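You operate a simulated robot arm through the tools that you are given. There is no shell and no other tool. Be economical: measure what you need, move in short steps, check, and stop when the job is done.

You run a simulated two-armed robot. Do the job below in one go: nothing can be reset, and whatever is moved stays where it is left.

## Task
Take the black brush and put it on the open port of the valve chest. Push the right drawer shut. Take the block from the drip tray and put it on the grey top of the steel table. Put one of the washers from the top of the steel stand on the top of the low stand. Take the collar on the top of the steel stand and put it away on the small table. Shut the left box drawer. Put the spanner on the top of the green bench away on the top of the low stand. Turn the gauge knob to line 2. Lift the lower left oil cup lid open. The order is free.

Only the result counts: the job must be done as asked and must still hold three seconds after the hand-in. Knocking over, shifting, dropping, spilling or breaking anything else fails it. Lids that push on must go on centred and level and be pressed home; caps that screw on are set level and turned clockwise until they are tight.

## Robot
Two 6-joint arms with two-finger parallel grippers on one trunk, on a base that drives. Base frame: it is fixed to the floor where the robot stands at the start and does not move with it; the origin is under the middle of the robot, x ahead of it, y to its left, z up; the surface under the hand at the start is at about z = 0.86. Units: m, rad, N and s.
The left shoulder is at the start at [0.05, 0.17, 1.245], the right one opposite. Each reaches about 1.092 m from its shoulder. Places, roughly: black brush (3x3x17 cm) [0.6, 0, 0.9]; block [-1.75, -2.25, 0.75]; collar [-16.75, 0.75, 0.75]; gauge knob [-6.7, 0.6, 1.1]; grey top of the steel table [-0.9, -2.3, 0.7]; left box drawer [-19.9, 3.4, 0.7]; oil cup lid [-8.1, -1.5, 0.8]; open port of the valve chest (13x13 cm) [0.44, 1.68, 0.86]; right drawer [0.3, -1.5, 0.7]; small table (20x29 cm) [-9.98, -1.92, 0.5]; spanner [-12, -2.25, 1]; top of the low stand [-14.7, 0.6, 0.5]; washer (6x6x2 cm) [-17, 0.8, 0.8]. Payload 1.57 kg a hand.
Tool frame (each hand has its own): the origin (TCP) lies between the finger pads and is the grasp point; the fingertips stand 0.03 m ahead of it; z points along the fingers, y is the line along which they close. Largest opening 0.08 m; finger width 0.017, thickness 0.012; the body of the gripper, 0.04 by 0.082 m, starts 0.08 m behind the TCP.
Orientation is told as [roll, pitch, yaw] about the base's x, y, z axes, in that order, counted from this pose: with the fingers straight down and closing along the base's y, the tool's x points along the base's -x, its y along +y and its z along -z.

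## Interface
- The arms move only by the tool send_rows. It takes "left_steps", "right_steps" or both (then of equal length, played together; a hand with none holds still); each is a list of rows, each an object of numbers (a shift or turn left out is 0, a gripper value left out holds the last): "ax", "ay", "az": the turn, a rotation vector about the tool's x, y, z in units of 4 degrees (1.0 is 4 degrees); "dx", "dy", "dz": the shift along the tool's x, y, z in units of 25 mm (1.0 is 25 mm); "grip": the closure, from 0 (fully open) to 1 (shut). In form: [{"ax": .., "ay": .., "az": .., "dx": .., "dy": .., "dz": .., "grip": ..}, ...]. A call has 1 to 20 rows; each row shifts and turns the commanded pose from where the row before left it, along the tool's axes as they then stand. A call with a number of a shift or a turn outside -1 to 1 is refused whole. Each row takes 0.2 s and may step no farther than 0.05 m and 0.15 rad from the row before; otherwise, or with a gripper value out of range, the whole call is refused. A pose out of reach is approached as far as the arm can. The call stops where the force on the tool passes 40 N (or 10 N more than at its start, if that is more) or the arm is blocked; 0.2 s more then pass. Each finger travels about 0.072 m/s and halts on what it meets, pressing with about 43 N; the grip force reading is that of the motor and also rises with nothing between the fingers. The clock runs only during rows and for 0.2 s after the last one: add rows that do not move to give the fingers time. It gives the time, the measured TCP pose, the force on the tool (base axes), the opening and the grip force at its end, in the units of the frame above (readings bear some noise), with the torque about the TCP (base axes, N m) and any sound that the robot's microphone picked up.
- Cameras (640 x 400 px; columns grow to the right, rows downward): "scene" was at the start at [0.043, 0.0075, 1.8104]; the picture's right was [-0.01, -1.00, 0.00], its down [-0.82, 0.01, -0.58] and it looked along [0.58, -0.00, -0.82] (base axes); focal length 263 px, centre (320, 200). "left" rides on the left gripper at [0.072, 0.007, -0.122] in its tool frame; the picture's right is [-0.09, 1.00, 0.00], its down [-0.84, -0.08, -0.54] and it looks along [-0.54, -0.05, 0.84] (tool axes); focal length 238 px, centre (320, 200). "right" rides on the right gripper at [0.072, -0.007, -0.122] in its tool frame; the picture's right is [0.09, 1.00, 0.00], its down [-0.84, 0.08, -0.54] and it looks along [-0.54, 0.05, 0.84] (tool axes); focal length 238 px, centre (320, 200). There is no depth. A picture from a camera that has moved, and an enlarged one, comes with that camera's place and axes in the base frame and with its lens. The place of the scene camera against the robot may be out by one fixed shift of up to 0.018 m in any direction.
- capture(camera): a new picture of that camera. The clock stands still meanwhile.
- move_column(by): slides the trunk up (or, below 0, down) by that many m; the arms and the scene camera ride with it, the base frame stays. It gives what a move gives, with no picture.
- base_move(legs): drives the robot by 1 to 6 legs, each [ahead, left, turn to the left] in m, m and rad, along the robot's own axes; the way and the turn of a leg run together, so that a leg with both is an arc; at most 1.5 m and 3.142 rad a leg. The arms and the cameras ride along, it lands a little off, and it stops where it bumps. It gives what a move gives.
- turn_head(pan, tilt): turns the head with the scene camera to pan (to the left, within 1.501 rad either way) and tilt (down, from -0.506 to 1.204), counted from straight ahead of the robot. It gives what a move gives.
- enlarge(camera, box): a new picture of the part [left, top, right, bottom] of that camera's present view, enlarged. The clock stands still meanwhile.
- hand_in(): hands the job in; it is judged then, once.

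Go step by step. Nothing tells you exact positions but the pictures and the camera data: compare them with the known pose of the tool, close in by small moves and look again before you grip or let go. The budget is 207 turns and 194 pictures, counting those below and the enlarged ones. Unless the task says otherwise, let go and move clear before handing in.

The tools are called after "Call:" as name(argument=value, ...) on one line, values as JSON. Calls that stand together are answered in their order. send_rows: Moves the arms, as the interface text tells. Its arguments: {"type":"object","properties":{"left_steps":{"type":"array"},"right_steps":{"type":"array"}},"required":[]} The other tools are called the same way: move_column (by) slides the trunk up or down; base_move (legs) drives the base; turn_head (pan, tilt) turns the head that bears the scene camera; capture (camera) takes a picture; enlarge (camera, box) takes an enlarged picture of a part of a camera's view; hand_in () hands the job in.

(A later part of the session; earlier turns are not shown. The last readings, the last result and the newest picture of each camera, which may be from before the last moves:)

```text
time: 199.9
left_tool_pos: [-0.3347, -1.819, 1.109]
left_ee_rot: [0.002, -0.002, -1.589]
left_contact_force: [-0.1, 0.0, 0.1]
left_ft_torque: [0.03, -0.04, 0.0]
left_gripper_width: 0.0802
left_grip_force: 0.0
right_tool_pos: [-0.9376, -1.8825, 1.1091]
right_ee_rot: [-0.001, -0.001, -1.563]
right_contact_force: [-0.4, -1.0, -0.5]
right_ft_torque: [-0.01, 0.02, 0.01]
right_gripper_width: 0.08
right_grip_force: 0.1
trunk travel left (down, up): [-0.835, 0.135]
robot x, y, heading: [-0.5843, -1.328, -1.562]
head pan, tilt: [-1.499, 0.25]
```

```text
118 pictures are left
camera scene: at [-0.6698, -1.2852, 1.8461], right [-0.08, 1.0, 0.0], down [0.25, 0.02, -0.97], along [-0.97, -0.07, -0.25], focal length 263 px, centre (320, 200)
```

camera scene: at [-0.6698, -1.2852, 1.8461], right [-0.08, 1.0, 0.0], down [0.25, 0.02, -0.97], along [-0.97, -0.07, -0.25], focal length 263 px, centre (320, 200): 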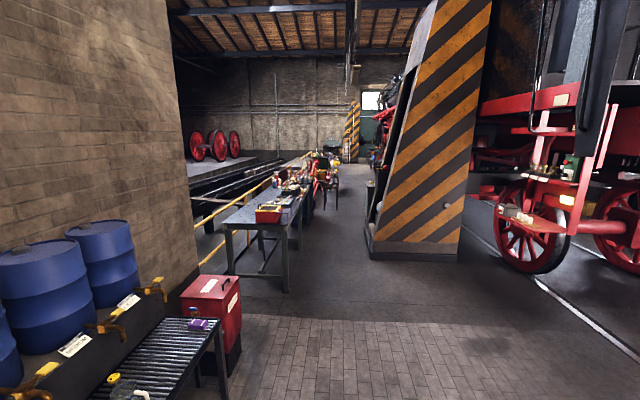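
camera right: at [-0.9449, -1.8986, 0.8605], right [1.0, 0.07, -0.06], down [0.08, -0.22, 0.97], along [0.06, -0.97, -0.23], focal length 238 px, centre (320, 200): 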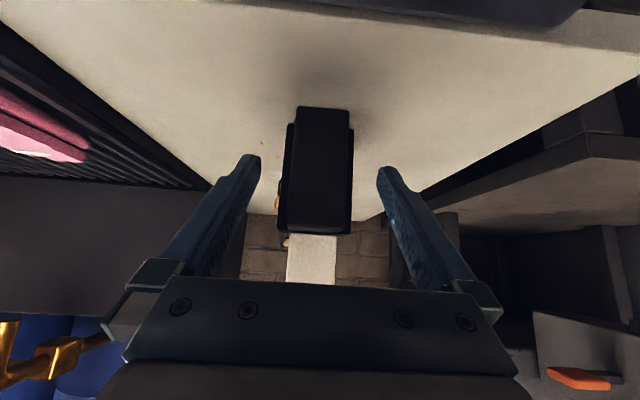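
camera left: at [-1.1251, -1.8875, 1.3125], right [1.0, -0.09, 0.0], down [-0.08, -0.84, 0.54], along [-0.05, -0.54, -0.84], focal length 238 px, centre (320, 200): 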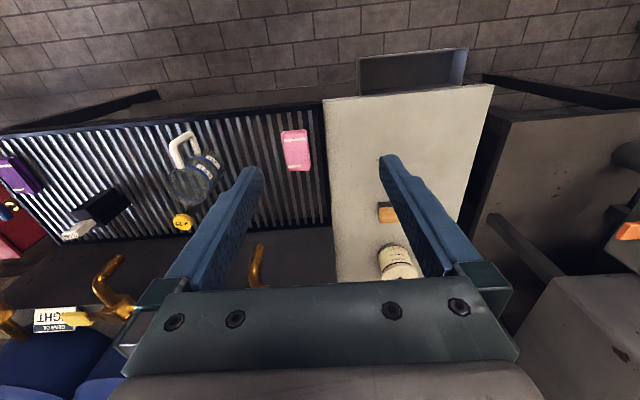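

A corridor runs along -x between benches (y<-1.9) and a striped pillar (y>-0.7). I'll turn to face -x and drive along y≈-1.3.

Call:
move_column(by=0.13)

Call:
base_move(legs=[[0, 0.0, -1.575], [1.45, 0, 0], [1.35, 0, 0]])

Call:
turn_head(pan=-0.3, tilt=0.3)

Call:
capture(camera="scene")

```text
time: 201.5
left_tool_pos: [-0.3351, -1.8205, 1.2394]
left_ee_rot: [0.002, -0.002, -1.588]
left_contact_force: [-0.3, 0.2, 0.1]
left_ft_torque: [0.01, 0.02, -0.01]
left_gripper_width: 0.0799
left_grip_force: 0.0
right_tool_pos: [-0.938, -1.8831, 1.2402]
right_ee_rot: [0.001, 0.0, -1.564]
right_contact_force: [0.7, 0.2, 0.8]
right_ft_torque: [-0.03, 0.05, 0.02]
right_gripper_width: 0.0801
right_grip_force: 0.0
trunk travel left (down, up): [-0.965, 0.005]
robot x, y, heading: [-0.5889, -1.3259, -1.571]
head pan, tilt: [-1.499, 0.25]
```

```text
time: 219.0
left_tool_pos: [-3.8956, -1.4085, 1.2399]
left_ee_rot: [0.0, -0.001, 3.06]
left_contact_force: [0.3, -0.4, 1.3]
left_ft_torque: [0.01, -0.02, -0.01]
left_gripper_width: 0.08
left_grip_force: 0.0
right_tool_pos: [-3.9195, -0.8033, 1.2392]
right_ee_rot: [0.002, -0.002, 3.087]
right_contact_force: [0.8, 0.1, -0.3]
right_ft_torque: [-0.01, -0.02, -0.02]
right_gripper_width: 0.0799
right_grip_force: 0.0
trunk travel left (down, up): [-0.965, 0.005]
robot x, y, heading: [-3.3906, -1.1926, 3.077]
head pan, tilt: [-1.499, 0.25]
```

```text
time: 220.4
left_tool_pos: [-3.8959, -1.4093, 1.2391]
left_ee_rot: [0.003, -0.002, 3.059]
left_contact_force: [-0.1, -0.8, 0.7]
left_ft_torque: [0.0, 0.01, -0.01]
left_gripper_width: 0.0798
left_grip_force: 0.1
right_tool_pos: [-3.9198, -0.8035, 1.2404]
right_ee_rot: [-0.001, -0.003, 3.087]
right_contact_force: [-0.1, -0.1, 0.7]
right_ft_torque: [0.03, -0.01, -0.01]
right_gripper_width: 0.0798
right_grip_force: 0.2
trunk travel left (down, up): [-0.965, 0.005]
robot x, y, heading: [-3.3877, -1.188, 3.081]
head pan, tilt: [-0.3, 0.3]
```

```text
117 pictures are left
camera scene: at [-3.424, -1.151, 1.9713], right [0.35, 0.94, 0.0], down [0.28, -0.1, -0.96], along [-0.89, 0.34, -0.3], focal length 263 px, centre (320, 200)
```

scene: 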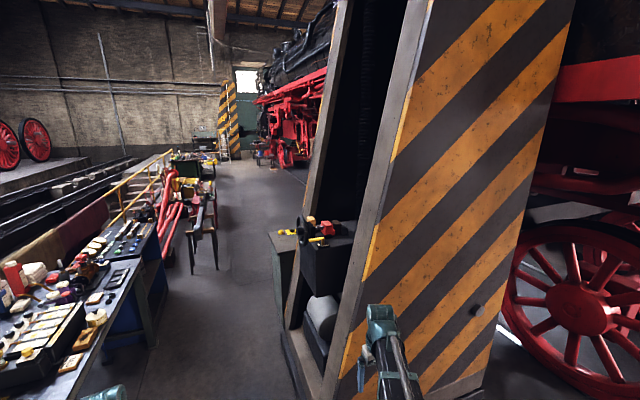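

I'll recentre in the corridor and continue to x≈-6.2, then look to the right for the gauge.

Call:
base_move(legs=[[0, 0.1, 0.065], [1.4, 0, 0], [1.4, 0, 0]])

Call:
turn_head(pan=-1.4, tilt=0.4)

Call:
capture(camera="scene")

Call:
turn_head(pan=0.4, tilt=0.4)

Call:
capture(camera="scene")

```text
time: 235.0
left_tool_pos: [-6.743, -1.5424, 1.2407]
left_ee_rot: [0.001, 0.0, 3.137]
left_contact_force: [1.2, -1.0, 0.1]
left_ft_torque: [-0.02, -0.02, -0.04]
left_gripper_width: 0.0799
left_grip_force: 0.1
right_tool_pos: [-6.8139, -0.9416, 1.2397]
right_ee_rot: [-0.001, 0.001, -3.122]
right_contact_force: [0.4, -0.1, -0.1]
right_ft_torque: [-0.01, 0.02, -0.01]
right_gripper_width: 0.08
right_grip_force: 0.1
trunk travel left (down, up): [-0.965, 0.005]
robot x, y, heading: [-6.2501, -1.2827, -3.127]
head pan, tilt: [-0.3, 0.3]
```

```text
time: 236.3
left_tool_pos: [-6.7423, -1.5422, 1.2394]
left_ee_rot: [0.002, -0.002, 3.135]
left_contact_force: [-0.5, 0.6, 0.0]
left_ft_torque: [0.01, 0.05, 0.04]
left_gripper_width: 0.0801
left_grip_force: 0.0
right_tool_pos: [-6.8137, -0.9398, 1.2394]
right_ee_rot: [0.0, -0.003, -3.121]
right_contact_force: [0.4, -0.4, -0.3]
right_ft_torque: [0.0, 0.01, 0.03]
right_gripper_width: 0.08
right_grip_force: 0.1
trunk travel left (down, up): [-0.965, 0.005]
robot x, y, heading: [-6.253, -1.2824, -3.125]
head pan, tilt: [-1.4, 0.4]
```

```text
116 pictures are left
camera scene: at [-6.2187, -1.1849, 1.9621], right [0.98, 0.19, 0.0], down [0.07, -0.38, -0.92], along [-0.17, 0.9, -0.39], focal length 263 px, centre (320, 200)
```

scene: 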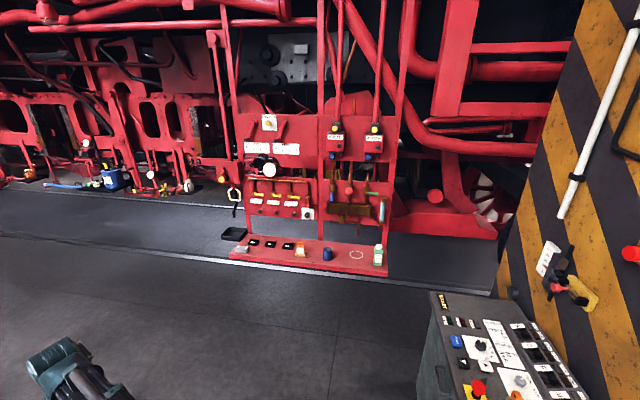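

```text
time: 238.1
left_tool_pos: [-6.7435, -1.5428, 1.2395]
left_ee_rot: [0.002, -0.003, 3.138]
left_contact_force: [-0.5, -0.4, -0.4]
left_ft_torque: [0.01, 0.0, 0.0]
left_gripper_width: 0.08
left_grip_force: 0.1
right_tool_pos: [-6.8125, -0.9393, 1.2404]
right_ee_rot: [-0.001, -0.002, -3.121]
right_contact_force: [-0.2, -0.5, 0.1]
right_ft_torque: [-0.02, -0.01, 0.03]
right_gripper_width: 0.0799
right_grip_force: 0.2
trunk travel left (down, up): [-0.965, 0.005]
robot x, y, heading: [-6.251, -1.2866, -3.126]
head pan, tilt: [0.4, 0.4]
```

```text
115 pictures are left
camera scene: at [-6.2861, -1.3133, 1.9621], right [-0.4, 0.91, 0.0], down [0.36, 0.16, -0.92], along [-0.84, -0.37, -0.39], focal length 263 px, centre (320, 200)
```

scene: 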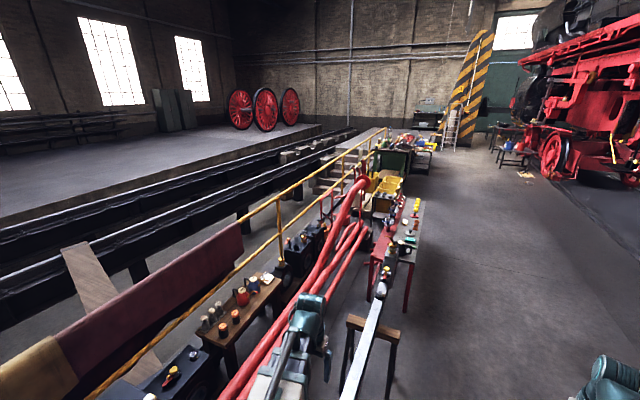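

Call:
turn_head(pan=-1.4, tilt=0.4)

Call:
enlarge(camera="scene", box=[220, 100, 400, 220])

```text
time: 239.9
left_tool_pos: [-6.7418, -1.5414, 1.2399]
left_ee_rot: [0.001, -0.002, 3.136]
left_contact_force: [-0.8, -0.1, -0.4]
left_ft_torque: [0.01, 0.0, 0.0]
left_gripper_width: 0.0803
left_grip_force: 0.1
right_tool_pos: [-6.8116, -0.9407, 1.2391]
right_ee_rot: [0.001, -0.001, -3.121]
right_contact_force: [-0.1, -0.5, -1.0]
right_ft_torque: [-0.01, 0.0, -0.02]
right_gripper_width: 0.0799
right_grip_force: 0.1
trunk travel left (down, up): [-0.965, 0.005]
robot x, y, heading: [-6.2539, -1.2849, -3.127]
head pan, tilt: [-1.4, 0.4]
```

```text
3.33 times, centred on (310, 160) of scene
camera zoom: at [-6.2187, -1.1849, 1.9621], right [0.98, 0.19, 0.0], down [0.07, -0.38, -0.92], along [-0.17, 0.9, -0.39], focal length 877 px, centre (353, 333)
```

zoom: 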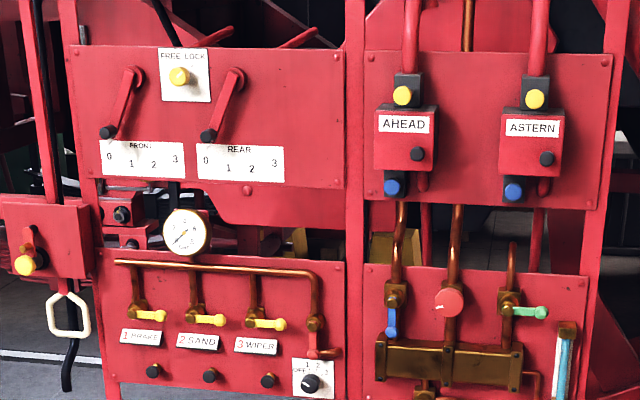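

The gauge selector is the small "OFF 1 2 3" knob at about (-6.65, 0.6, 1.055). I'll turn to face the panel and approach part way.

Call:
base_move(legs=[[0, 0, -1.575], [0, 0.65, 0], [0.55, 0, 0]])

Call:
turn_head(pan=-0.1, tilt=0.6)

Call:
capture(camera="scene")

```text
time: 246.1
left_tool_pos: [-6.8821, -0.8367, 1.2397]
left_ee_rot: [-0.002, 0.0, 1.699]
left_contact_force: [-0.7, 1.7, -0.8]
left_ft_torque: [0.0, -0.09, -0.02]
left_gripper_width: 0.0796
left_grip_force: 0.0
right_tool_pos: [-6.2926, -0.6863, 1.2402]
right_ee_rot: [-0.005, 0.0, 1.726]
right_contact_force: [-0.2, 0.4, 0.4]
right_ft_torque: [0.01, -0.05, 0.0]
right_gripper_width: 0.0799
right_grip_force: 0.0
trunk travel left (down, up): [-0.965, 0.005]
robot x, y, heading: [-6.5578, -1.2891, 1.72]
head pan, tilt: [-1.4, 0.4]
stopped in leg 2: the robot was blocked; the commanded pose is now the measured one
```

```text
time: 247.6
left_tool_pos: [-6.8774, -0.8368, 1.2394]
left_ee_rot: [0.0, -0.004, 1.7]
left_contact_force: [-0.7, -0.2, -0.4]
left_ft_torque: [-0.01, -0.01, 0.02]
left_gripper_width: 0.0797
left_grip_force: 0.0
right_tool_pos: [-6.2901, -0.6849, 1.2392]
right_ee_rot: [-0.002, 0.001, 1.725]
right_contact_force: [-0.2, -0.3, 0.0]
right_ft_torque: [0.0, -0.03, 0.01]
right_gripper_width: 0.0798
right_grip_force: 0.1
trunk travel left (down, up): [-0.965, 0.005]
robot x, y, heading: [-6.5557, -1.2896, 1.727]
head pan, tilt: [-0.099, 0.6]
```

```text
113 pictures are left
camera scene: at [-6.5428, -1.2314, 1.9439], right [1.0, 0.05, 0.0], down [0.03, -0.56, -0.83], along [-0.04, 0.82, -0.56], focal length 263 px, centre (320, 200)
```

scene: 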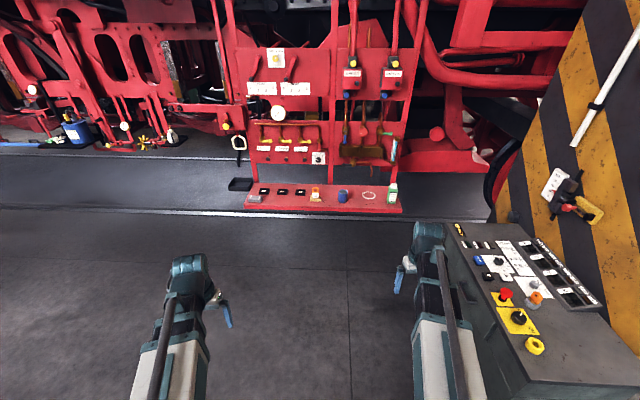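

The base was blocked by something at its left rear. I'll look there.

Call:
turn_head(pan=1.5, tilt=0.8)

Call:
capture(camera="scene")

```text
time: 249.2
left_tool_pos: [-6.8783, -0.836, 1.2407]
left_ee_rot: [0.001, -0.001, 1.7]
left_contact_force: [-0.4, -0.4, -0.3]
left_ft_torque: [-0.03, -0.04, -0.01]
left_gripper_width: 0.0801
left_grip_force: 0.1
right_tool_pos: [-6.2903, -0.6861, 1.2413]
right_ee_rot: [-0.002, -0.001, 1.725]
right_contact_force: [1.1, 0.1, -0.3]
right_ft_torque: [0.01, 0.02, 0.01]
right_gripper_width: 0.0799
right_grip_force: 0.1
trunk travel left (down, up): [-0.965, 0.005]
robot x, y, heading: [-6.557, -1.2885, 1.725]
head pan, tilt: [1.499, 0.799]
```

```text
112 pictures are left
camera scene: at [-6.6188, -1.3262, 1.927], right [-0.08, 1.0, 0.0], down [0.71, 0.06, -0.7], along [-0.7, -0.06, -0.72], focal length 263 px, centre (320, 200)
```

scene: 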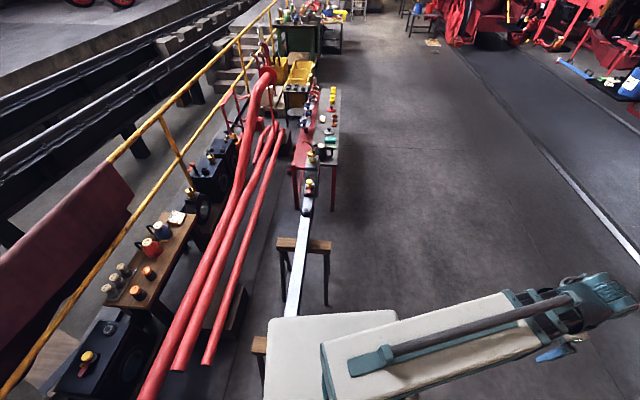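

It's the trestle beside the aisle. I'll go ahead first, straighten, then shift left.

Call:
base_move(legs=[[0.45, 0, -0.155], [0, 0.36, 0]])

Call:
turn_head(pan=-0.1, tilt=0.6)

Call:
capture(camera="scene")

```text
time: 253.9
left_tool_pos: [-7.1958, -0.3415, 1.24]
left_ee_rot: [0.0, -0.001, 1.544]
left_contact_force: [-0.5, 0.8, -0.1]
left_ft_torque: [0.0, 0.0, 0.05]
left_gripper_width: 0.0799
left_grip_force: 0.2
right_tool_pos: [-6.5921, -0.2806, 1.2397]
right_ee_rot: [-0.004, -0.001, 1.568]
right_contact_force: [0.0, -0.1, -0.1]
right_ft_torque: [0.03, -0.01, -0.03]
right_gripper_width: 0.0799
right_grip_force: 0.1
trunk travel left (down, up): [-0.965, 0.005]
robot x, y, heading: [-6.9497, -0.8406, 1.568]
head pan, tilt: [1.499, 0.799]
```

```text
time: 255.6
left_tool_pos: [-7.1949, -0.3411, 1.2394]
left_ee_rot: [0.001, -0.001, 1.544]
left_contact_force: [0.2, -0.2, 1.1]
left_ft_torque: [0.01, 0.03, -0.01]
left_gripper_width: 0.0801
left_grip_force: 0.0
right_tool_pos: [-6.5907, -0.2831, 1.2393]
right_ee_rot: [-0.001, 0.0, 1.568]
right_contact_force: [-0.2, 0.3, -0.5]
right_ft_torque: [-0.01, 0.02, 0.02]
right_gripper_width: 0.0801
right_grip_force: 0.2
trunk travel left (down, up): [-0.965, 0.005]
robot x, y, heading: [-6.9451, -0.8366, 1.573]
head pan, tilt: [-0.099, 0.6]
```

```text
111 pictures are left
camera scene: at [-6.9263, -0.7804, 1.9438], right [0.99, -0.1, 0.0], down [-0.06, -0.56, -0.82], along [0.08, 0.82, -0.57], focal length 263 px, centre (320, 200)
```

scene: 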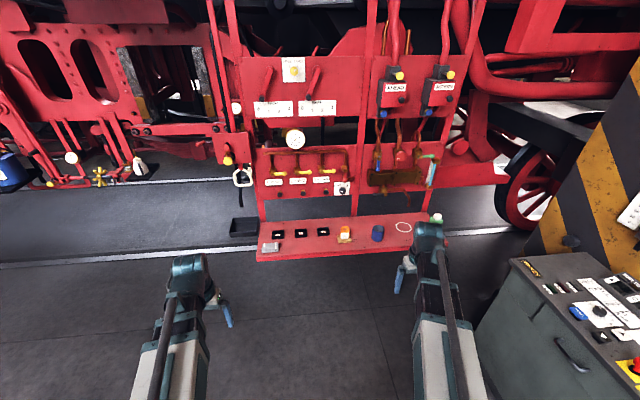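

The knob is at (-6.654, 0.597, 1.06), with a tray sticking out below to y≈0.46. I'll level the right hand here, then drive ahead and lower.

Call:
send_rows(right_steps=[{"ay": -1, "dx": -0.6125, "dz": -0.0214, "grip": 0.3}, {"ay": -1, "dx": -0.6125, "dz": -0.0214}, {"ay": -1, "dx": -0.6125, "dz": -0.0214}, {"ay": -1, "dx": -0.6125, "dz": -0.0214}, {"ay": -1, "dx": -0.6125, "dz": -0.0214}, {"ay": -1, "dx": -0.6125, "dz": -0.0214}, {"ay": -1, "dx": -0.6125, "dz": -0.0214}, {"ay": -1, "dx": -0.6125, "dz": -0.0214}, {"ay": -1, "dx": -0.6125, "dz": -0.0214}, {"ay": -1, "dx": -0.6125, "dz": -0.0214}, {"ay": -1, "dx": -0.6125, "dz": -0.0214}, {"ay": -1, "dx": -0.6125, "dz": -0.0214}, {"ay": -1, "dx": -0.6125, "dz": -0.0214}, {"ay": -1, "dx": -0.6125, "dz": -0.0214}, {"ay": -1, "dx": -0.6125, "dz": -0.0214}, {"ay": -1, "dx": -0.6125, "dz": -0.0214}, {"ay": -1, "dx": -0.6125, "dz": -0.0214}, {"ay": -1, "dx": -0.6125, "dz": -0.0214}, {"ay": -1, "dx": -0.6125, "dz": -0.0214}, {"ay": -1, "dx": -0.6125, "dz": -0.0214}])

Call:
send_rows(right_steps=[{"ay": -1, "dx": -0.6125, "dz": -0.0214}, {"ay": -0.9, "dx": -0.55, "dz": -0.017}, {"ay": -0.6, "dx": -0.37, "dz": -0.01}, {}])

Call:
base_move(legs=[[0.47, 0, 0]])

Call:
move_column(by=-0.35)

Call:
capture(camera="right")

Call:
capture(camera="scene")

```text
time: 259.8
left_tool_pos: [-7.1929, -0.3394, 1.2389]
left_ee_rot: [-0.001, -0.002, 1.545]
left_contact_force: [-0.8, -0.3, 0.1]
left_ft_torque: [-0.04, -0.01, 0.02]
left_gripper_width: 0.0801
left_grip_force: 0.1
right_tool_pos: [-6.5898, -0.0659, 1.421]
right_ee_rot: [-0.01, -1.396, 1.579]
right_contact_force: [0.5, -0.6, 0.4]
right_ft_torque: [-0.04, 0.01, 0.0]
right_gripper_width: 0.056
right_grip_force: 0.1
trunk travel left (down, up): [-0.965, 0.005]
robot x, y, heading: [-6.9444, -0.8368, 1.57]
head pan, tilt: [-0.099, 0.6]
```

```text
time: 260.8
left_tool_pos: [-7.1944, -0.3411, 1.2395]
left_ee_rot: [-0.001, -0.003, 1.544]
left_contact_force: [-0.4, 0.1, 1.1]
left_ft_torque: [-0.04, -0.04, -0.01]
left_gripper_width: 0.0799
left_grip_force: 0.1
right_tool_pos: [-6.5897, -0.062, 1.4602]
right_ee_rot: [-0.972, -1.568, 2.542]
right_contact_force: [0.3, 0.7, -0.7]
right_ft_torque: [0.01, -0.02, -0.01]
right_gripper_width: 0.0559
right_grip_force: 0.0
trunk travel left (down, up): [-0.965, 0.005]
robot x, y, heading: [-6.9454, -0.8394, 1.566]
head pan, tilt: [-0.099, 0.6]
```

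```text
time: 263.6
left_tool_pos: [-7.1944, 0.1347, 1.2385]
left_ee_rot: [-0.001, 0.0, 1.545]
left_contact_force: [-0.8, 0.3, -0.1]
left_ft_torque: [0.0, 0.0, 0.04]
left_gripper_width: 0.0799
left_grip_force: 0.0
right_tool_pos: [-6.5886, 0.4121, 1.4598]
right_ee_rot: [-0.645, -1.566, 2.217]
right_contact_force: [-0.6, 0.0, -0.3]
right_ft_torque: [-0.01, 0.02, 0.0]
right_gripper_width: 0.0561
right_grip_force: 0.0
trunk travel left (down, up): [-0.965, 0.005]
robot x, y, heading: [-6.9437, -0.3642, 1.572]
head pan, tilt: [-0.099, 0.6]
```

```text
time: 267.0
left_tool_pos: [-7.1935, 0.1341, 0.8899]
left_ee_rot: [-0.001, -0.001, 1.545]
left_contact_force: [0.1, -0.1, 0.3]
left_ft_torque: [0.0, 0.02, 0.01]
left_gripper_width: 0.0799
left_grip_force: 0.1
right_tool_pos: [-6.588, 0.4115, 1.1098]
right_ee_rot: [-0.794, -1.567, 2.364]
right_contact_force: [-0.1, 1.5, -0.3]
right_ft_torque: [0.0, -0.02, -0.01]
right_gripper_width: 0.0558
right_grip_force: 0.0
trunk travel left (down, up): [-0.615, 0.355]
robot x, y, heading: [-6.9424, -0.3598, 1.562]
head pan, tilt: [-0.099, 0.6]
```

```text
110 pictures are left
camera right: at [-6.5814, 0.2895, 1.0389], right [-1.0, 0.0, -0.09], down [-0.08, -0.54, 0.84], along [-0.05, 0.84, 0.54], focal length 238 px, centre (320, 200)
```

right: 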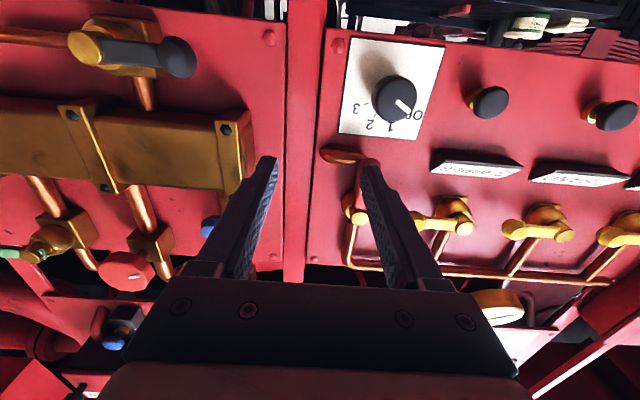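

```text
109 pictures are left
camera scene: at [-6.9249, -0.3057, 1.5939], right [0.99, -0.1, 0.0], down [-0.06, -0.56, -0.83], along [0.08, 0.82, -0.56], focal length 263 px, centre (320, 200)
```

scene: 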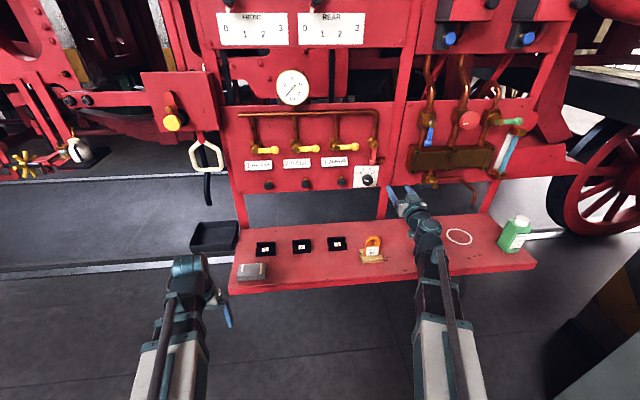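

Call:
enlarge(camera="right", box=[325, 30, 455, 145])

Call:
enlarge(camera="scene", box=[335, 155, 395, 195])

```text
3.48 times, centred on (390, 88) of right
camera zoom: at [-6.5814, 0.2895, 1.0389], right [-1.0, 0.0, -0.09], down [-0.08, -0.54, 0.84], along [-0.05, 0.84, 0.54], focal length 829 px, centre (76, 591)
```

zoom: 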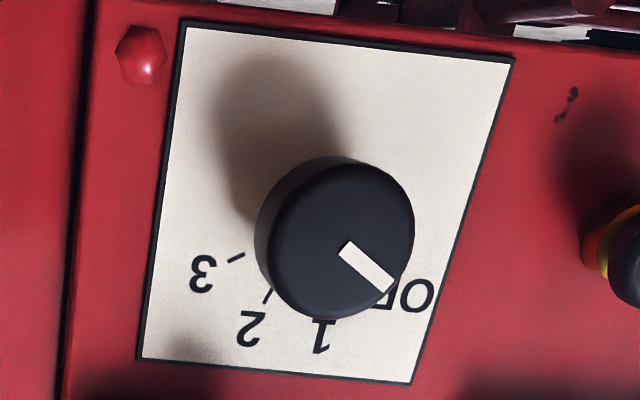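

```text
10.00 times, centred on (365, 175) of scene
camera zoom: at [-6.9249, -0.3057, 1.5939], right [0.99, -0.1, 0.0], down [-0.06, -0.56, -0.83], along [0.08, 0.82, -0.56], focal length 2630 px, centre (-130, 450)
```

zoom: 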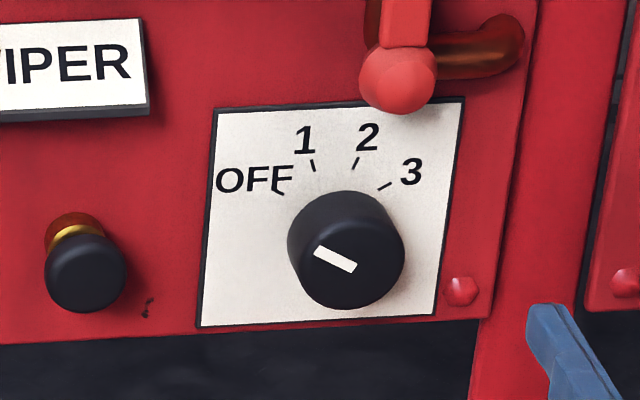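

The pointer is at OFF (about -60°) and line 2 is at about +20°, so I need about 80° clockwise. I'll centre on the knob and look closer.

Call:
send_rows(right_steps=[{"dy": 0.8, "grip": 0}, {"dy": 0.8}, {"dy": 0.8}, {"dy": 0.8}, {"dz": 0.8}, {}])

Call:
move_column(by=-0.03)

Call:
capture(camera="right")

```text
time: 268.4
left_tool_pos: [-7.193, 0.1347, 0.8886]
left_ee_rot: [0.0, -0.001, 1.544]
left_contact_force: [-0.5, 0.3, -0.1]
left_ft_torque: [-0.01, -0.02, 0.0]
left_gripper_width: 0.0799
left_grip_force: 0.0
right_tool_pos: [-6.6694, 0.4318, 1.1077]
right_ee_rot: [-0.571, -1.567, 2.139]
right_contact_force: [-0.1, 0.1, 0.9]
right_ft_torque: [0.04, -0.01, -0.05]
right_gripper_width: 0.08
right_grip_force: 0.0
trunk travel left (down, up): [-0.615, 0.355]
robot x, y, heading: [-6.9434, -0.3631, 1.565]
head pan, tilt: [-0.099, 0.6]
```

```text
time: 269.1
left_tool_pos: [-7.1947, 0.1337, 0.8589]
left_ee_rot: [-0.001, -0.003, 1.544]
left_contact_force: [-0.5, 0.3, -0.4]
left_ft_torque: [0.01, 0.03, 0.01]
left_gripper_width: 0.08
left_grip_force: 0.1
right_tool_pos: [-6.6695, 0.4319, 1.0788]
right_ee_rot: [-0.618, -1.566, 2.188]
right_contact_force: [0.1, 0.9, 0.2]
right_ft_torque: [0.03, 0.01, 0.0]
right_gripper_width: 0.08
right_grip_force: 0.1
trunk travel left (down, up): [-0.585, 0.385]
robot x, y, heading: [-6.94, -0.3623, 1.568]
head pan, tilt: [-0.099, 0.6]
```

```text
106 pictures are left
camera right: at [-6.6621, 0.3098, 1.0088], right [-1.0, 0.0, -0.09], down [-0.08, -0.54, 0.84], along [-0.05, 0.84, 0.54], focal length 238 px, centre (320, 200)
```

right: 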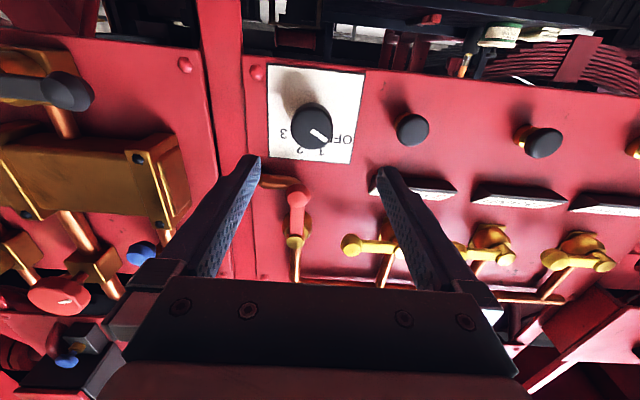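

The knob face centre is at (-6.661, 0.566, 1.0785). I'll pre-rotate -40°, advance over the knob and check.

Call:
send_rows(right_steps=[{"dy": -0.34}, {"az": -1}, {"az": -1}, {"az": -1}, {"az": -1}, {"az": -1}, {"az": -1}, {"az": -1}, {"az": -1}, {"az": -1}, {"az": -1}, {"dz": 0.7}, {"dz": 0.7}, {"dz": 0.7}, {}])

Call:
capture(camera="right")

Call:
enlarge(camera="scene", box=[335, 140, 425, 200])

```text
time: 272.4
left_tool_pos: [-7.1927, 0.1346, 0.8602]
left_ee_rot: [-0.001, -0.001, 1.545]
left_contact_force: [-0.1, 0.1, -0.7]
left_ft_torque: [-0.01, 0.0, 0.02]
left_gripper_width: 0.08
left_grip_force: 0.0
right_tool_pos: [-6.6619, 0.4838, 1.0794]
right_ee_rot: [-1.565, -0.871, 3.135]
right_contact_force: [1.0, -1.2, 0.0]
right_ft_torque: [0.01, -0.02, 0.02]
right_gripper_width: 0.0798
right_grip_force: 0.1
trunk travel left (down, up): [-0.585, 0.385]
robot x, y, heading: [-6.9464, -0.3619, 1.568]
head pan, tilt: [-0.099, 0.6]
```

```text
105 pictures are left
camera right: at [-6.6099, 0.3615, 1.0298], right [-0.7, 0.0, -0.71], down [-0.6, -0.54, 0.59], along [-0.39, 0.84, 0.38], focal length 238 px, centre (320, 200)
```

right: 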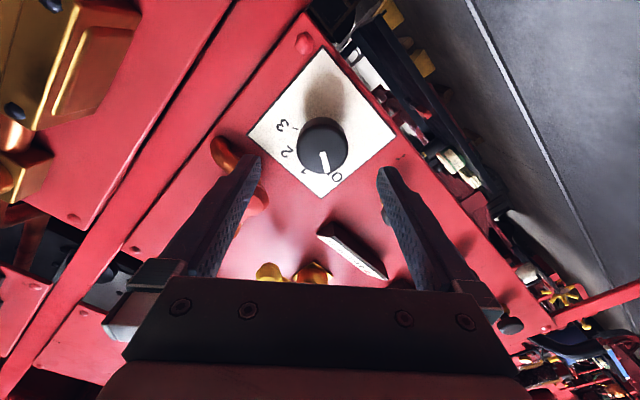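

```text
6.67 times, centred on (380, 170) of scene
camera zoom: at [-6.9249, -0.3056, 1.5639], right [0.99, -0.1, 0.0], down [-0.06, -0.56, -0.83], along [0.08, 0.82, -0.57], focal length 1753 px, centre (-80, 400)
```

zoom: 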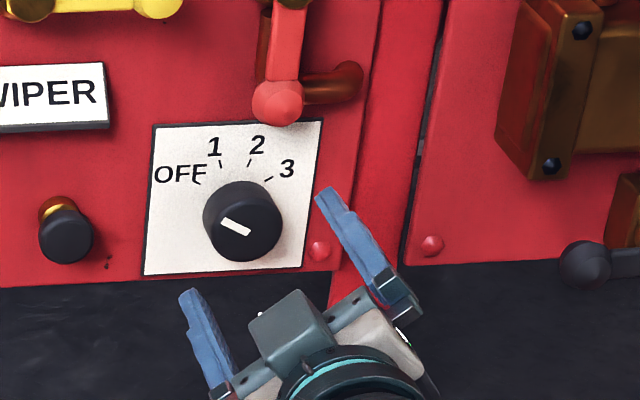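

Aligned. I'll advance over the knob and grip gently.

Call:
send_rows(right_steps=[{"dz": 0.75}, {"dz": 0.75}, {"dz": 0.75}, {"dz": 0.7}, {}])

Call:
capture(camera="right")

```text
time: 273.4
left_tool_pos: [-7.1927, 0.1341, 0.8598]
left_ee_rot: [0.001, -0.001, 1.544]
left_contact_force: [0.7, -0.4, 0.4]
left_ft_torque: [-0.01, -0.01, 0.01]
left_gripper_width: 0.0799
left_grip_force: 0.0
right_tool_pos: [-6.6615, 0.5507, 1.0799]
right_ee_rot: [-1.57, -0.872, 3.14]
right_contact_force: [-0.7, -2.6, 0.3]
right_ft_torque: [-0.08, 0.0, 0.11]
right_gripper_width: 0.0797
right_grip_force: 0.1
trunk travel left (down, up): [-0.585, 0.385]
robot x, y, heading: [-6.9412, -0.3606, 1.57]
head pan, tilt: [-0.099, 0.6]
stopped in row 4 (right hand): the force on the tool passed its limit at 63 N (the readings are from after the stop); the commanded pose is now the measured one
```

```text
103 pictures are left
camera right: at [-6.6094, 0.4287, 1.0303], right [-0.7, 0.0, -0.71], down [-0.6, -0.54, 0.59], along [-0.39, 0.84, 0.38], focal length 238 px, centre (320, 200)
```

right: 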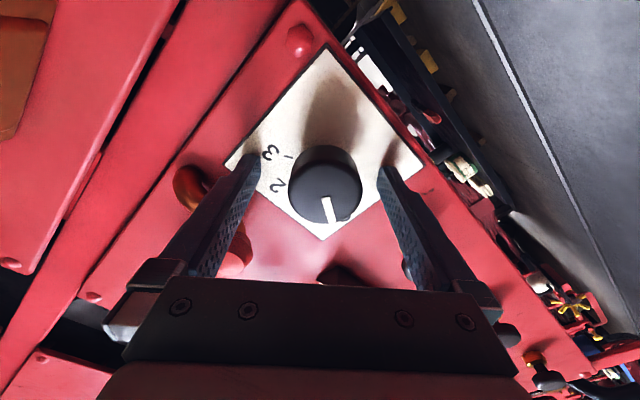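

The tips touched the plate. I'll back off 4 mm and grip.

Call:
send_rows(right_steps=[{"dz": -0.16}, {"grip": 1}, {"grip": 1}, {"grip": 1}, {"grip": 1}])

Call:
send_rows(right_steps=[{"az": 1}, {"az": 1}, {"az": 1}, {"az": 1}, {"az": 1}, {"az": 1}, {"az": 1}, {"az": 1}, {"az": 1}, {"az": 1}, {}])

Call:
enlarge(camera="right", box=[240, 100, 400, 260])

```text
time: 274.6
left_tool_pos: [-7.1928, 0.1345, 0.8589]
left_ee_rot: [0.001, -0.002, 1.546]
left_contact_force: [-0.4, -0.1, -0.8]
left_ft_torque: [-0.04, -0.01, 0.02]
left_gripper_width: 0.0801
left_grip_force: 0.0
right_tool_pos: [-6.6632, 0.5469, 1.0789]
right_ee_rot: [-1.568, -0.869, 3.143]
right_contact_force: [-10.7, -9.4, -18.8]
right_ft_torque: [-0.14, 0.04, 0.46]
right_gripper_width: 0.0411
right_grip_force: 45.1
trunk travel left (down, up): [-0.585, 0.385]
robot x, y, heading: [-6.9413, -0.3644, 1.567]
head pan, tilt: [-0.099, 0.6]
```

```text
time: 276.9
left_tool_pos: [-7.1928, 0.1335, 0.859]
left_ee_rot: [-0.001, -0.003, 1.544]
left_contact_force: [0.1, -0.4, -0.2]
left_ft_torque: [-0.02, 0.01, -0.01]
left_gripper_width: 0.0801
left_grip_force: 0.1
right_tool_pos: [-6.6605, 0.5481, 1.0799]
right_ee_rot: [-0.998, -1.569, 2.567]
right_contact_force: [-4.1, -2.6, -3.0]
right_ft_torque: [-0.09, -0.07, -0.09]
right_gripper_width: 0.0413
right_grip_force: 44.7
trunk travel left (down, up): [-0.585, 0.385]
robot x, y, heading: [-6.9463, -0.3629, 1.565]
head pan, tilt: [-0.099, 0.6]
```

```text
2.50 times, centred on (320, 180) of right
camera zoom: at [-6.6538, 0.4253, 1.009], right [-1.0, 0.0, -0.09], down [-0.08, -0.54, 0.84], along [-0.05, 0.84, 0.54], focal length 596 px, centre (320, 250)
```

zoom: 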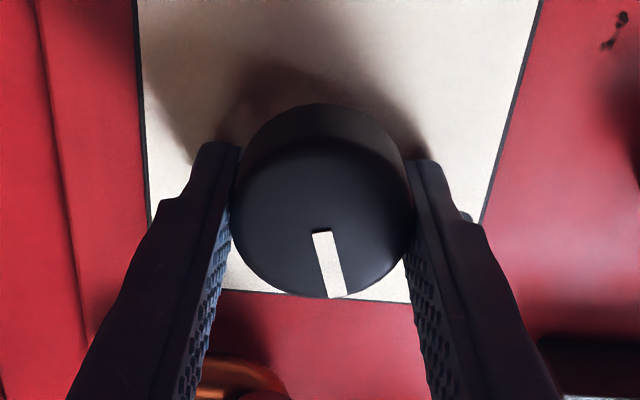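

It turned to line 1. I'll turn 40° more.

Call:
send_rows(right_steps=[{"az": 1}, {"az": 1}, {"az": 1}, {"az": 1}, {"az": 1}, {"az": 1}, {"az": 1}, {"az": 1}, {"az": 1}, {"az": 1}, {}])

Call:
capture(camera="right")

Call:
enlarge(camera="scene", box=[335, 140, 425, 200])

```text
time: 279.4
left_tool_pos: [-7.1924, 0.1349, 0.8598]
left_ee_rot: [0.002, -0.002, 1.543]
left_contact_force: [0.0, -0.8, 0.1]
left_ft_torque: [0.01, 0.0, -0.03]
left_gripper_width: 0.0799
left_grip_force: 0.1
right_tool_pos: [-6.6586, 0.5469, 1.0782]
right_ee_rot: [1.566, -0.873, -0.001]
right_contact_force: [19.7, 7.4, 4.2]
right_ft_torque: [-0.11, -0.15, 0.13]
right_gripper_width: 0.0413
right_grip_force: 45.4
trunk travel left (down, up): [-0.585, 0.385]
robot x, y, heading: [-6.9496, -0.3597, 1.568]
head pan, tilt: [-0.099, 0.6]
```

```text
101 pictures are left
camera right: at [-6.6991, 0.4254, 1.0206], right [-0.82, 0.0, 0.57], down [0.48, -0.54, 0.69], along [0.31, 0.84, 0.44], focal length 238 px, centre (320, 200)
```

right: 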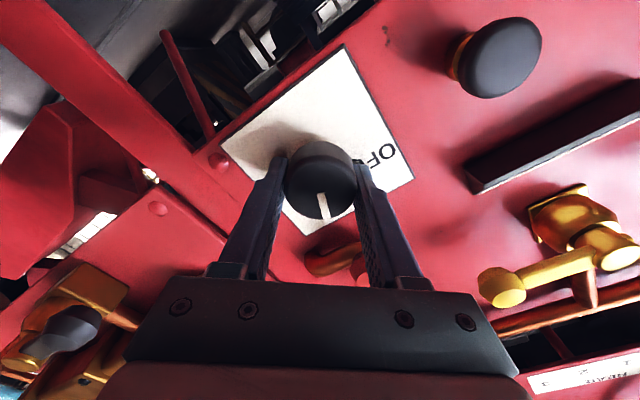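

```text
6.67 times, centred on (380, 170) of scene
camera zoom: at [-6.9223, -0.3053, 1.5638], right [0.99, -0.1, 0.0], down [-0.06, -0.56, -0.82], along [0.08, 0.82, -0.57], focal length 1753 px, centre (-80, 400)
```

zoom: 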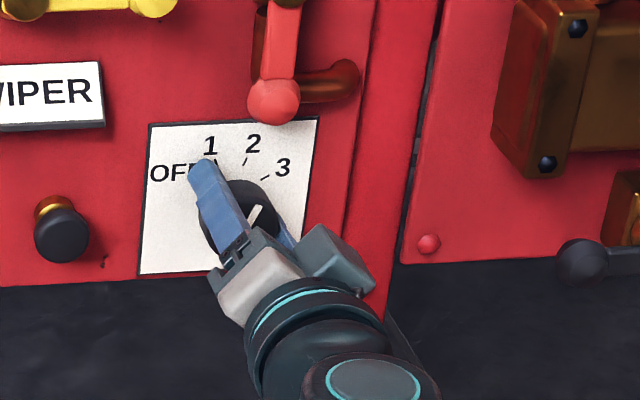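

Pointing to about line 2. I'll release and back off to check.

Call:
send_rows(right_steps=[{"grip": 0.5}, {"grip": 0.2}, {}, {"dz": -0.8}, {"dz": -0.8}, {"dz": -0.8}, {"dz": -0.8}, {}])

Call:
capture(camera="right")

Call:
enlarge(camera="scene", box=[335, 150, 395, 190])

```text
time: 281.1
left_tool_pos: [-7.193, 0.1338, 0.8593]
left_ee_rot: [0.002, -0.002, 1.545]
left_contact_force: [0.0, 0.3, 0.7]
left_ft_torque: [0.06, -0.04, 0.0]
left_gripper_width: 0.0798
left_grip_force: 0.1
right_tool_pos: [-6.6611, 0.4663, 1.0792]
right_ee_rot: [1.567, -0.875, 0.002]
right_contact_force: [1.1, -1.0, -0.1]
right_ft_torque: [0.0, 0.01, -0.02]
right_gripper_width: 0.0641
right_grip_force: 0.0
trunk travel left (down, up): [-0.585, 0.385]
robot x, y, heading: [-6.9468, -0.3606, 1.567]
head pan, tilt: [-0.099, 0.6]
```

```text
99 pictures are left
camera right: at [-6.7012, 0.3434, 1.0213], right [-0.82, 0.0, 0.57], down [0.48, -0.54, 0.69], along [0.31, 0.84, 0.44], focal length 238 px, centre (320, 200)
```

right: 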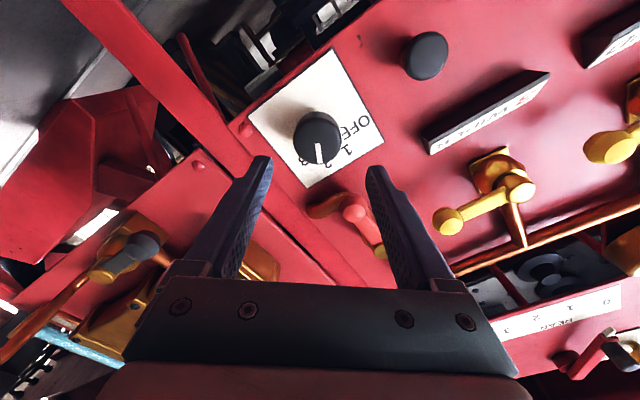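

```text
10.00 times, centred on (365, 170) of scene
camera zoom: at [-6.9248, -0.3059, 1.5639], right [0.99, -0.1, 0.0], down [-0.06, -0.56, -0.83], along [0.08, 0.82, -0.56], focal length 2630 px, centre (-130, 500)
```

zoom: 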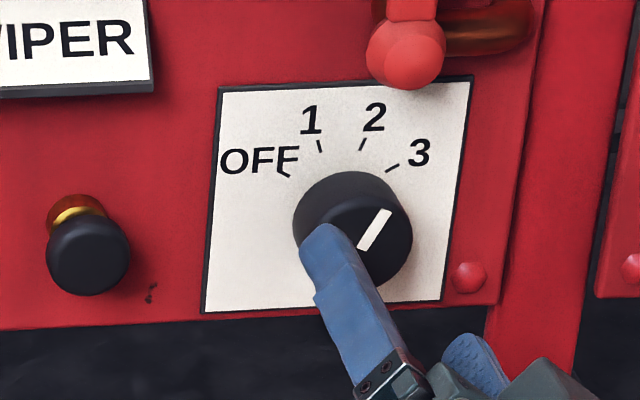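

Call:
enlarge(camera="right", box=[240, 40, 400, 190])

```text
2.67 times, centred on (320, 115) of right
camera zoom: at [-6.7012, 0.3434, 1.0213], right [-0.82, 0.0, 0.57], down [0.48, -0.54, 0.69], along [0.31, 0.84, 0.44], focal length 636 px, centre (320, 427)
```

zoom: 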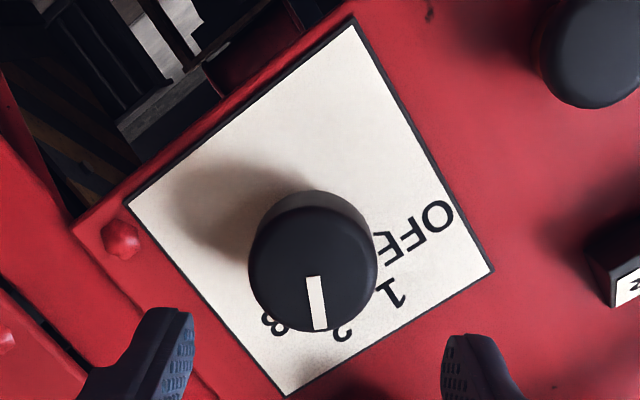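

Back-projection puts the pointer at about 30°, and mark 2 at 20°. I'll re-grip and turn back about 10°.

Call:
send_rows(right_steps=[{"dz": 0.8}, {"dz": 0.8}, {"dz": 0.8}, {"dz": 0.8}, {"grip": 1}, {"grip": 1}, {"grip": 1}, {"grip": 1}, {"az": -0.8}, {"az": -0.8}, {"az": -0.8}, {}, {"grip": 0.6}, {"grip": 0.2}, {}, {"dz": -0.8}, {"dz": -0.8}, {"dz": -0.8}, {"dz": -0.8}, {}])

Call:
enlarge(camera="right", box=[240, 40, 400, 190])

Call:
enlarge(camera="scene", box=[335, 150, 395, 190])

```text
time: 285.4
left_tool_pos: [-7.1931, 0.1334, 0.8588]
left_ee_rot: [0.0, -0.003, 1.544]
left_contact_force: [0.4, -0.2, 0.8]
left_ft_torque: [0.01, 0.06, 0.02]
left_gripper_width: 0.0798
left_grip_force: 0.1
right_tool_pos: [-6.6613, 0.4663, 1.0788]
right_ee_rot: [1.571, -1.045, -0.002]
right_contact_force: [0.4, 0.0, -0.1]
right_ft_torque: [-0.06, -0.02, 0.03]
right_gripper_width: 0.064
right_grip_force: 0.1
trunk travel left (down, up): [-0.585, 0.385]
robot x, y, heading: [-6.9431, -0.3617, 1.573]
head pan, tilt: [-0.099, 0.6]
```

```text
2.67 times, centred on (320, 115) of right
camera zoom: at [-6.6915, 0.3442, 1.0155], right [-0.91, 0.0, 0.42], down [0.35, -0.54, 0.76], along [0.23, 0.84, 0.49], focal length 636 px, centre (320, 427)
```

zoom: 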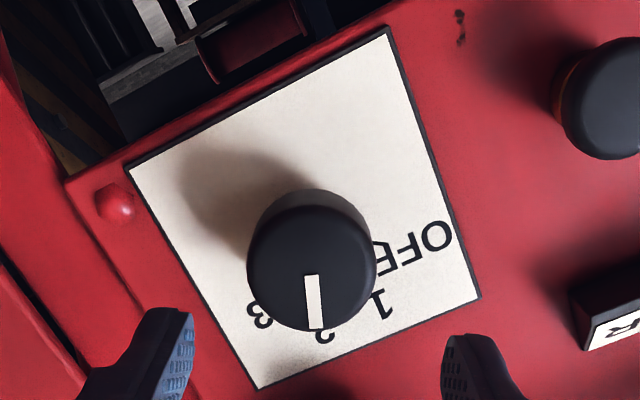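

```text
10.00 times, centred on (365, 170) of scene
camera zoom: at [-6.9248, -0.3059, 1.5639], right [0.99, -0.1, 0.0], down [-0.06, -0.56, -0.83], along [0.08, 0.82, -0.56], focal length 2630 px, centre (-130, 500)
```

zoom: 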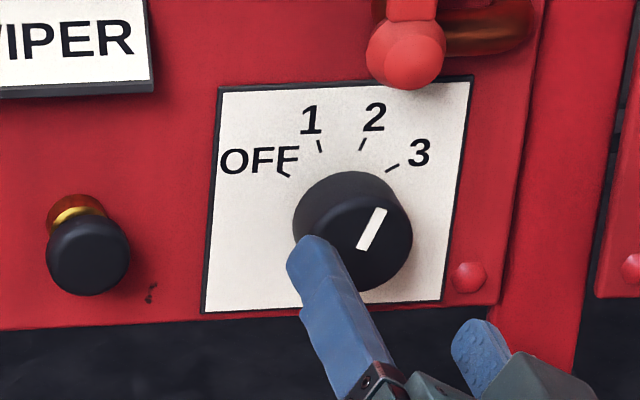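

The pointer is parallel to tick 2. Gauge done. I'll retract, straighten the right hand, raise, and move to the oil cups at (-8.1, -1.5).

Call:
send_rows(right_steps=[{"dz": -0.8}, {"dz": -0.8}, {"dz": -0.8}, {"az": -0.95}, {"az": -0.95}, {"az": -0.95}, {"az": -0.95}, {"az": -0.95}, {"az": -0.95}, {"az": -0.95}, {"az": -0.95}, {}])

Call:
base_move(legs=[[-0.35, 0, 0]])

Call:
move_column(by=0.38)

Call:
send_rows(right_steps=[{"ay": 1, "dx": 0.6125, "dz": -0.0214}, {"ay": 1, "dx": 0.6125, "dz": -0.0214}, {"ay": 1, "dx": 0.6125, "dz": -0.0214}, {"ay": 1, "dx": 0.6125, "dz": -0.0214}, {"ay": 1, "dx": 0.6125, "dz": -0.0214}, {"ay": 1, "dx": 0.6125, "dz": -0.0214}, {"ay": 1, "dx": 0.6125, "dz": -0.0214}, {"ay": 1, "dx": 0.6125, "dz": -0.0214}, {"ay": 1, "dx": 0.6125, "dz": -0.0214}, {"ay": 1, "dx": 0.6125, "dz": -0.0214}, {"ay": 1, "dx": 0.6125, "dz": -0.0214}, {"ay": 1, "dx": 0.6125, "dz": -0.0214}, {"ay": 1, "dx": 0.6125, "dz": -0.0214}, {"ay": 1, "dx": 0.6125, "dz": -0.0214}, {"ay": 1, "dx": 0.6125, "dz": -0.0214}, {"ay": 1, "dx": 0.6125, "dz": -0.0214}, {"ay": 1, "dx": 0.6125, "dz": -0.0214}, {"ay": 1, "dx": 0.6125, "dz": -0.0214}, {"ay": 1, "dx": 0.6125, "dz": -0.0214}, {"ay": 1, "dx": 0.6125, "dz": -0.0214}])

```text
time: 287.9
left_tool_pos: [-7.1928, 0.1346, 0.86]
left_ee_rot: [0.001, -0.002, 1.546]
left_contact_force: [-0.5, -0.7, 0.5]
left_ft_torque: [-0.02, 0.01, -0.02]
left_gripper_width: 0.0801
left_grip_force: 0.0
right_tool_pos: [-6.6618, 0.4069, 1.078]
right_ee_rot: [-1.481, -1.568, 3.051]
right_contact_force: [0.7, 0.4, 0.3]
right_ft_torque: [0.0, -0.01, 0.01]
right_gripper_width: 0.0639
right_grip_force: 0.1
trunk travel left (down, up): [-0.585, 0.385]
robot x, y, heading: [-6.9436, -0.3638, 1.567]
head pan, tilt: [-0.099, 0.6]
```

```text
time: 290.2
left_tool_pos: [-7.193, -0.209, 0.8588]
left_ee_rot: [0.001, -0.003, 1.541]
left_contact_force: [0.2, -0.8, 1.0]
left_ft_torque: [0.03, -0.03, 0.02]
left_gripper_width: 0.0799
left_grip_force: 0.0
right_tool_pos: [-6.6602, 0.0636, 1.0798]
right_ee_rot: [-1.522, -1.566, 3.087]
right_contact_force: [0.7, 0.1, 0.6]
right_ft_torque: [0.01, 0.0, -0.01]
right_gripper_width: 0.064
right_grip_force: 0.0
trunk travel left (down, up): [-0.585, 0.385]
robot x, y, heading: [-6.9489, -0.7077, 1.563]
head pan, tilt: [-0.099, 0.6]
```

```text
time: 293.9
left_tool_pos: [-7.1937, -0.2092, 1.2392]
left_ee_rot: [0.0, -0.003, 1.541]
left_contact_force: [0.3, -0.4, -0.5]
left_ft_torque: [0.01, -0.02, -0.02]
left_gripper_width: 0.08
left_grip_force: 0.1
right_tool_pos: [-6.6604, 0.0626, 1.4594]
right_ee_rot: [-1.431, -1.568, 3.0]
right_contact_force: [0.0, -1.5, 0.2]
right_ft_torque: [0.0, -0.02, 0.03]
right_gripper_width: 0.064
right_grip_force: 0.0
trunk travel left (down, up): [-0.965, 0.005]
robot x, y, heading: [-6.9488, -0.7054, 1.569]
head pan, tilt: [-0.099, 0.6]
```

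```text
time: 298.1
left_tool_pos: [-7.1938, -0.2095, 1.2394]
left_ee_rot: [0.001, -0.002, 1.542]
left_contact_force: [0.0, 0.3, -0.8]
left_ft_torque: [-0.01, 0.0, 0.01]
left_gripper_width: 0.0801
left_grip_force: 0.0
right_tool_pos: [-6.6597, -0.1186, 1.2437]
right_ee_rot: [-0.003, -0.173, 1.567]
right_contact_force: [-0.8, 0.5, -0.9]
right_ft_torque: [0.01, -0.02, -0.02]
right_gripper_width: 0.0639
right_grip_force: 0.0
trunk travel left (down, up): [-0.965, 0.005]
robot x, y, heading: [-6.9478, -0.7032, 1.568]
head pan, tilt: [-0.099, 0.6]
```

Call:
send_rows(right_steps=[{"ay": 0.85, "dx": 0.52, "dz": -0.016, "grip": 0}, {"ay": 0.85, "dx": 0.52, "dz": -0.016}, {"ay": 0.8, "dx": 0.49, "dz": -0.016}, {}])

Call:
base_move(legs=[[0.1, 1.15, 0], [0, 0, 1.57], [0, 0, 1.57]])

Call:
turn_head(pan=0, tilt=0.7)

Call:
capture(camera="scene")

```text
time: 299.1
left_tool_pos: [-7.1932, -0.2085, 1.2397]
left_ee_rot: [-0.001, -0.003, 1.541]
left_contact_force: [0.3, -0.1, 0.3]
left_ft_torque: [-0.01, 0.0, -0.01]
left_gripper_width: 0.08
left_grip_force: 0.0
right_tool_pos: [-6.6594, -0.1572, 1.2388]
right_ee_rot: [-0.004, 0.001, 1.569]
right_contact_force: [0.0, 0.4, 0.6]
right_ft_torque: [-0.01, 0.03, -0.04]
right_gripper_width: 0.0799
right_grip_force: 0.0
trunk travel left (down, up): [-0.965, 0.005]
robot x, y, heading: [-6.9464, -0.7043, 1.559]
head pan, tilt: [-0.099, 0.6]
```

```text
time: 312.5
left_tool_pos: [-7.7701, -1.0946, 1.24]
left_ee_rot: [0.001, -0.002, -1.521]
left_contact_force: [0.1, -0.4, -0.1]
left_ft_torque: [0.0, -0.01, -0.02]
left_gripper_width: 0.08
left_grip_force: 0.1
right_tool_pos: [-8.2974, -1.1901, 1.239]
right_ee_rot: [-0.004, -0.002, -1.492]
right_contact_force: [-0.5, -0.6, -0.5]
right_ft_torque: [-0.01, -0.01, 0.0]
right_gripper_width: 0.0798
right_grip_force: 0.1
trunk travel left (down, up): [-0.965, 0.005]
robot x, y, heading: [-8.0564, -0.6178, -1.494]
head pan, tilt: [-0.099, 0.6]
```

```text
time: 313.2
left_tool_pos: [-7.7707, -1.0934, 1.2393]
left_ee_rot: [-0.001, -0.002, -1.521]
left_contact_force: [-0.5, -0.8, 0.5]
left_ft_torque: [0.02, 0.0, -0.04]
left_gripper_width: 0.0802
left_grip_force: 0.0
right_tool_pos: [-8.2986, -1.1907, 1.2391]
right_ee_rot: [-0.005, -0.001, -1.49]
right_contact_force: [0.4, -0.3, 0.6]
right_ft_torque: [0.0, -0.03, 0.0]
right_gripper_width: 0.0799
right_grip_force: 0.0
trunk travel left (down, up): [-0.965, 0.005]
robot x, y, heading: [-8.0558, -0.6201, -1.497]
head pan, tilt: [0.0, 0.7]
```

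```text
94 pictures are left
camera scene: at [-8.043, -0.6569, 1.9353], right [-1.0, -0.07, 0.0], down [-0.05, 0.64, -0.77], along [0.06, -0.76, -0.64], focal length 263 px, centre (320, 200)
```

scene: 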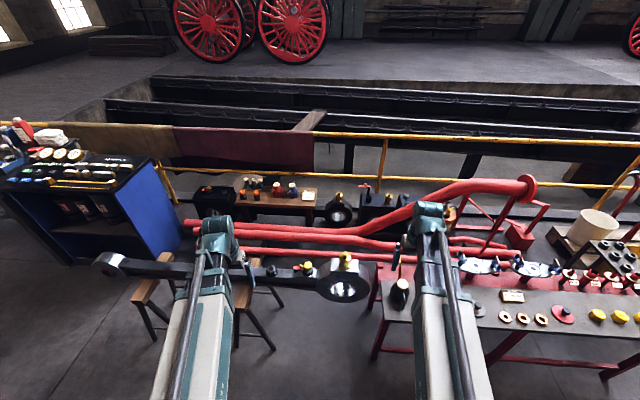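

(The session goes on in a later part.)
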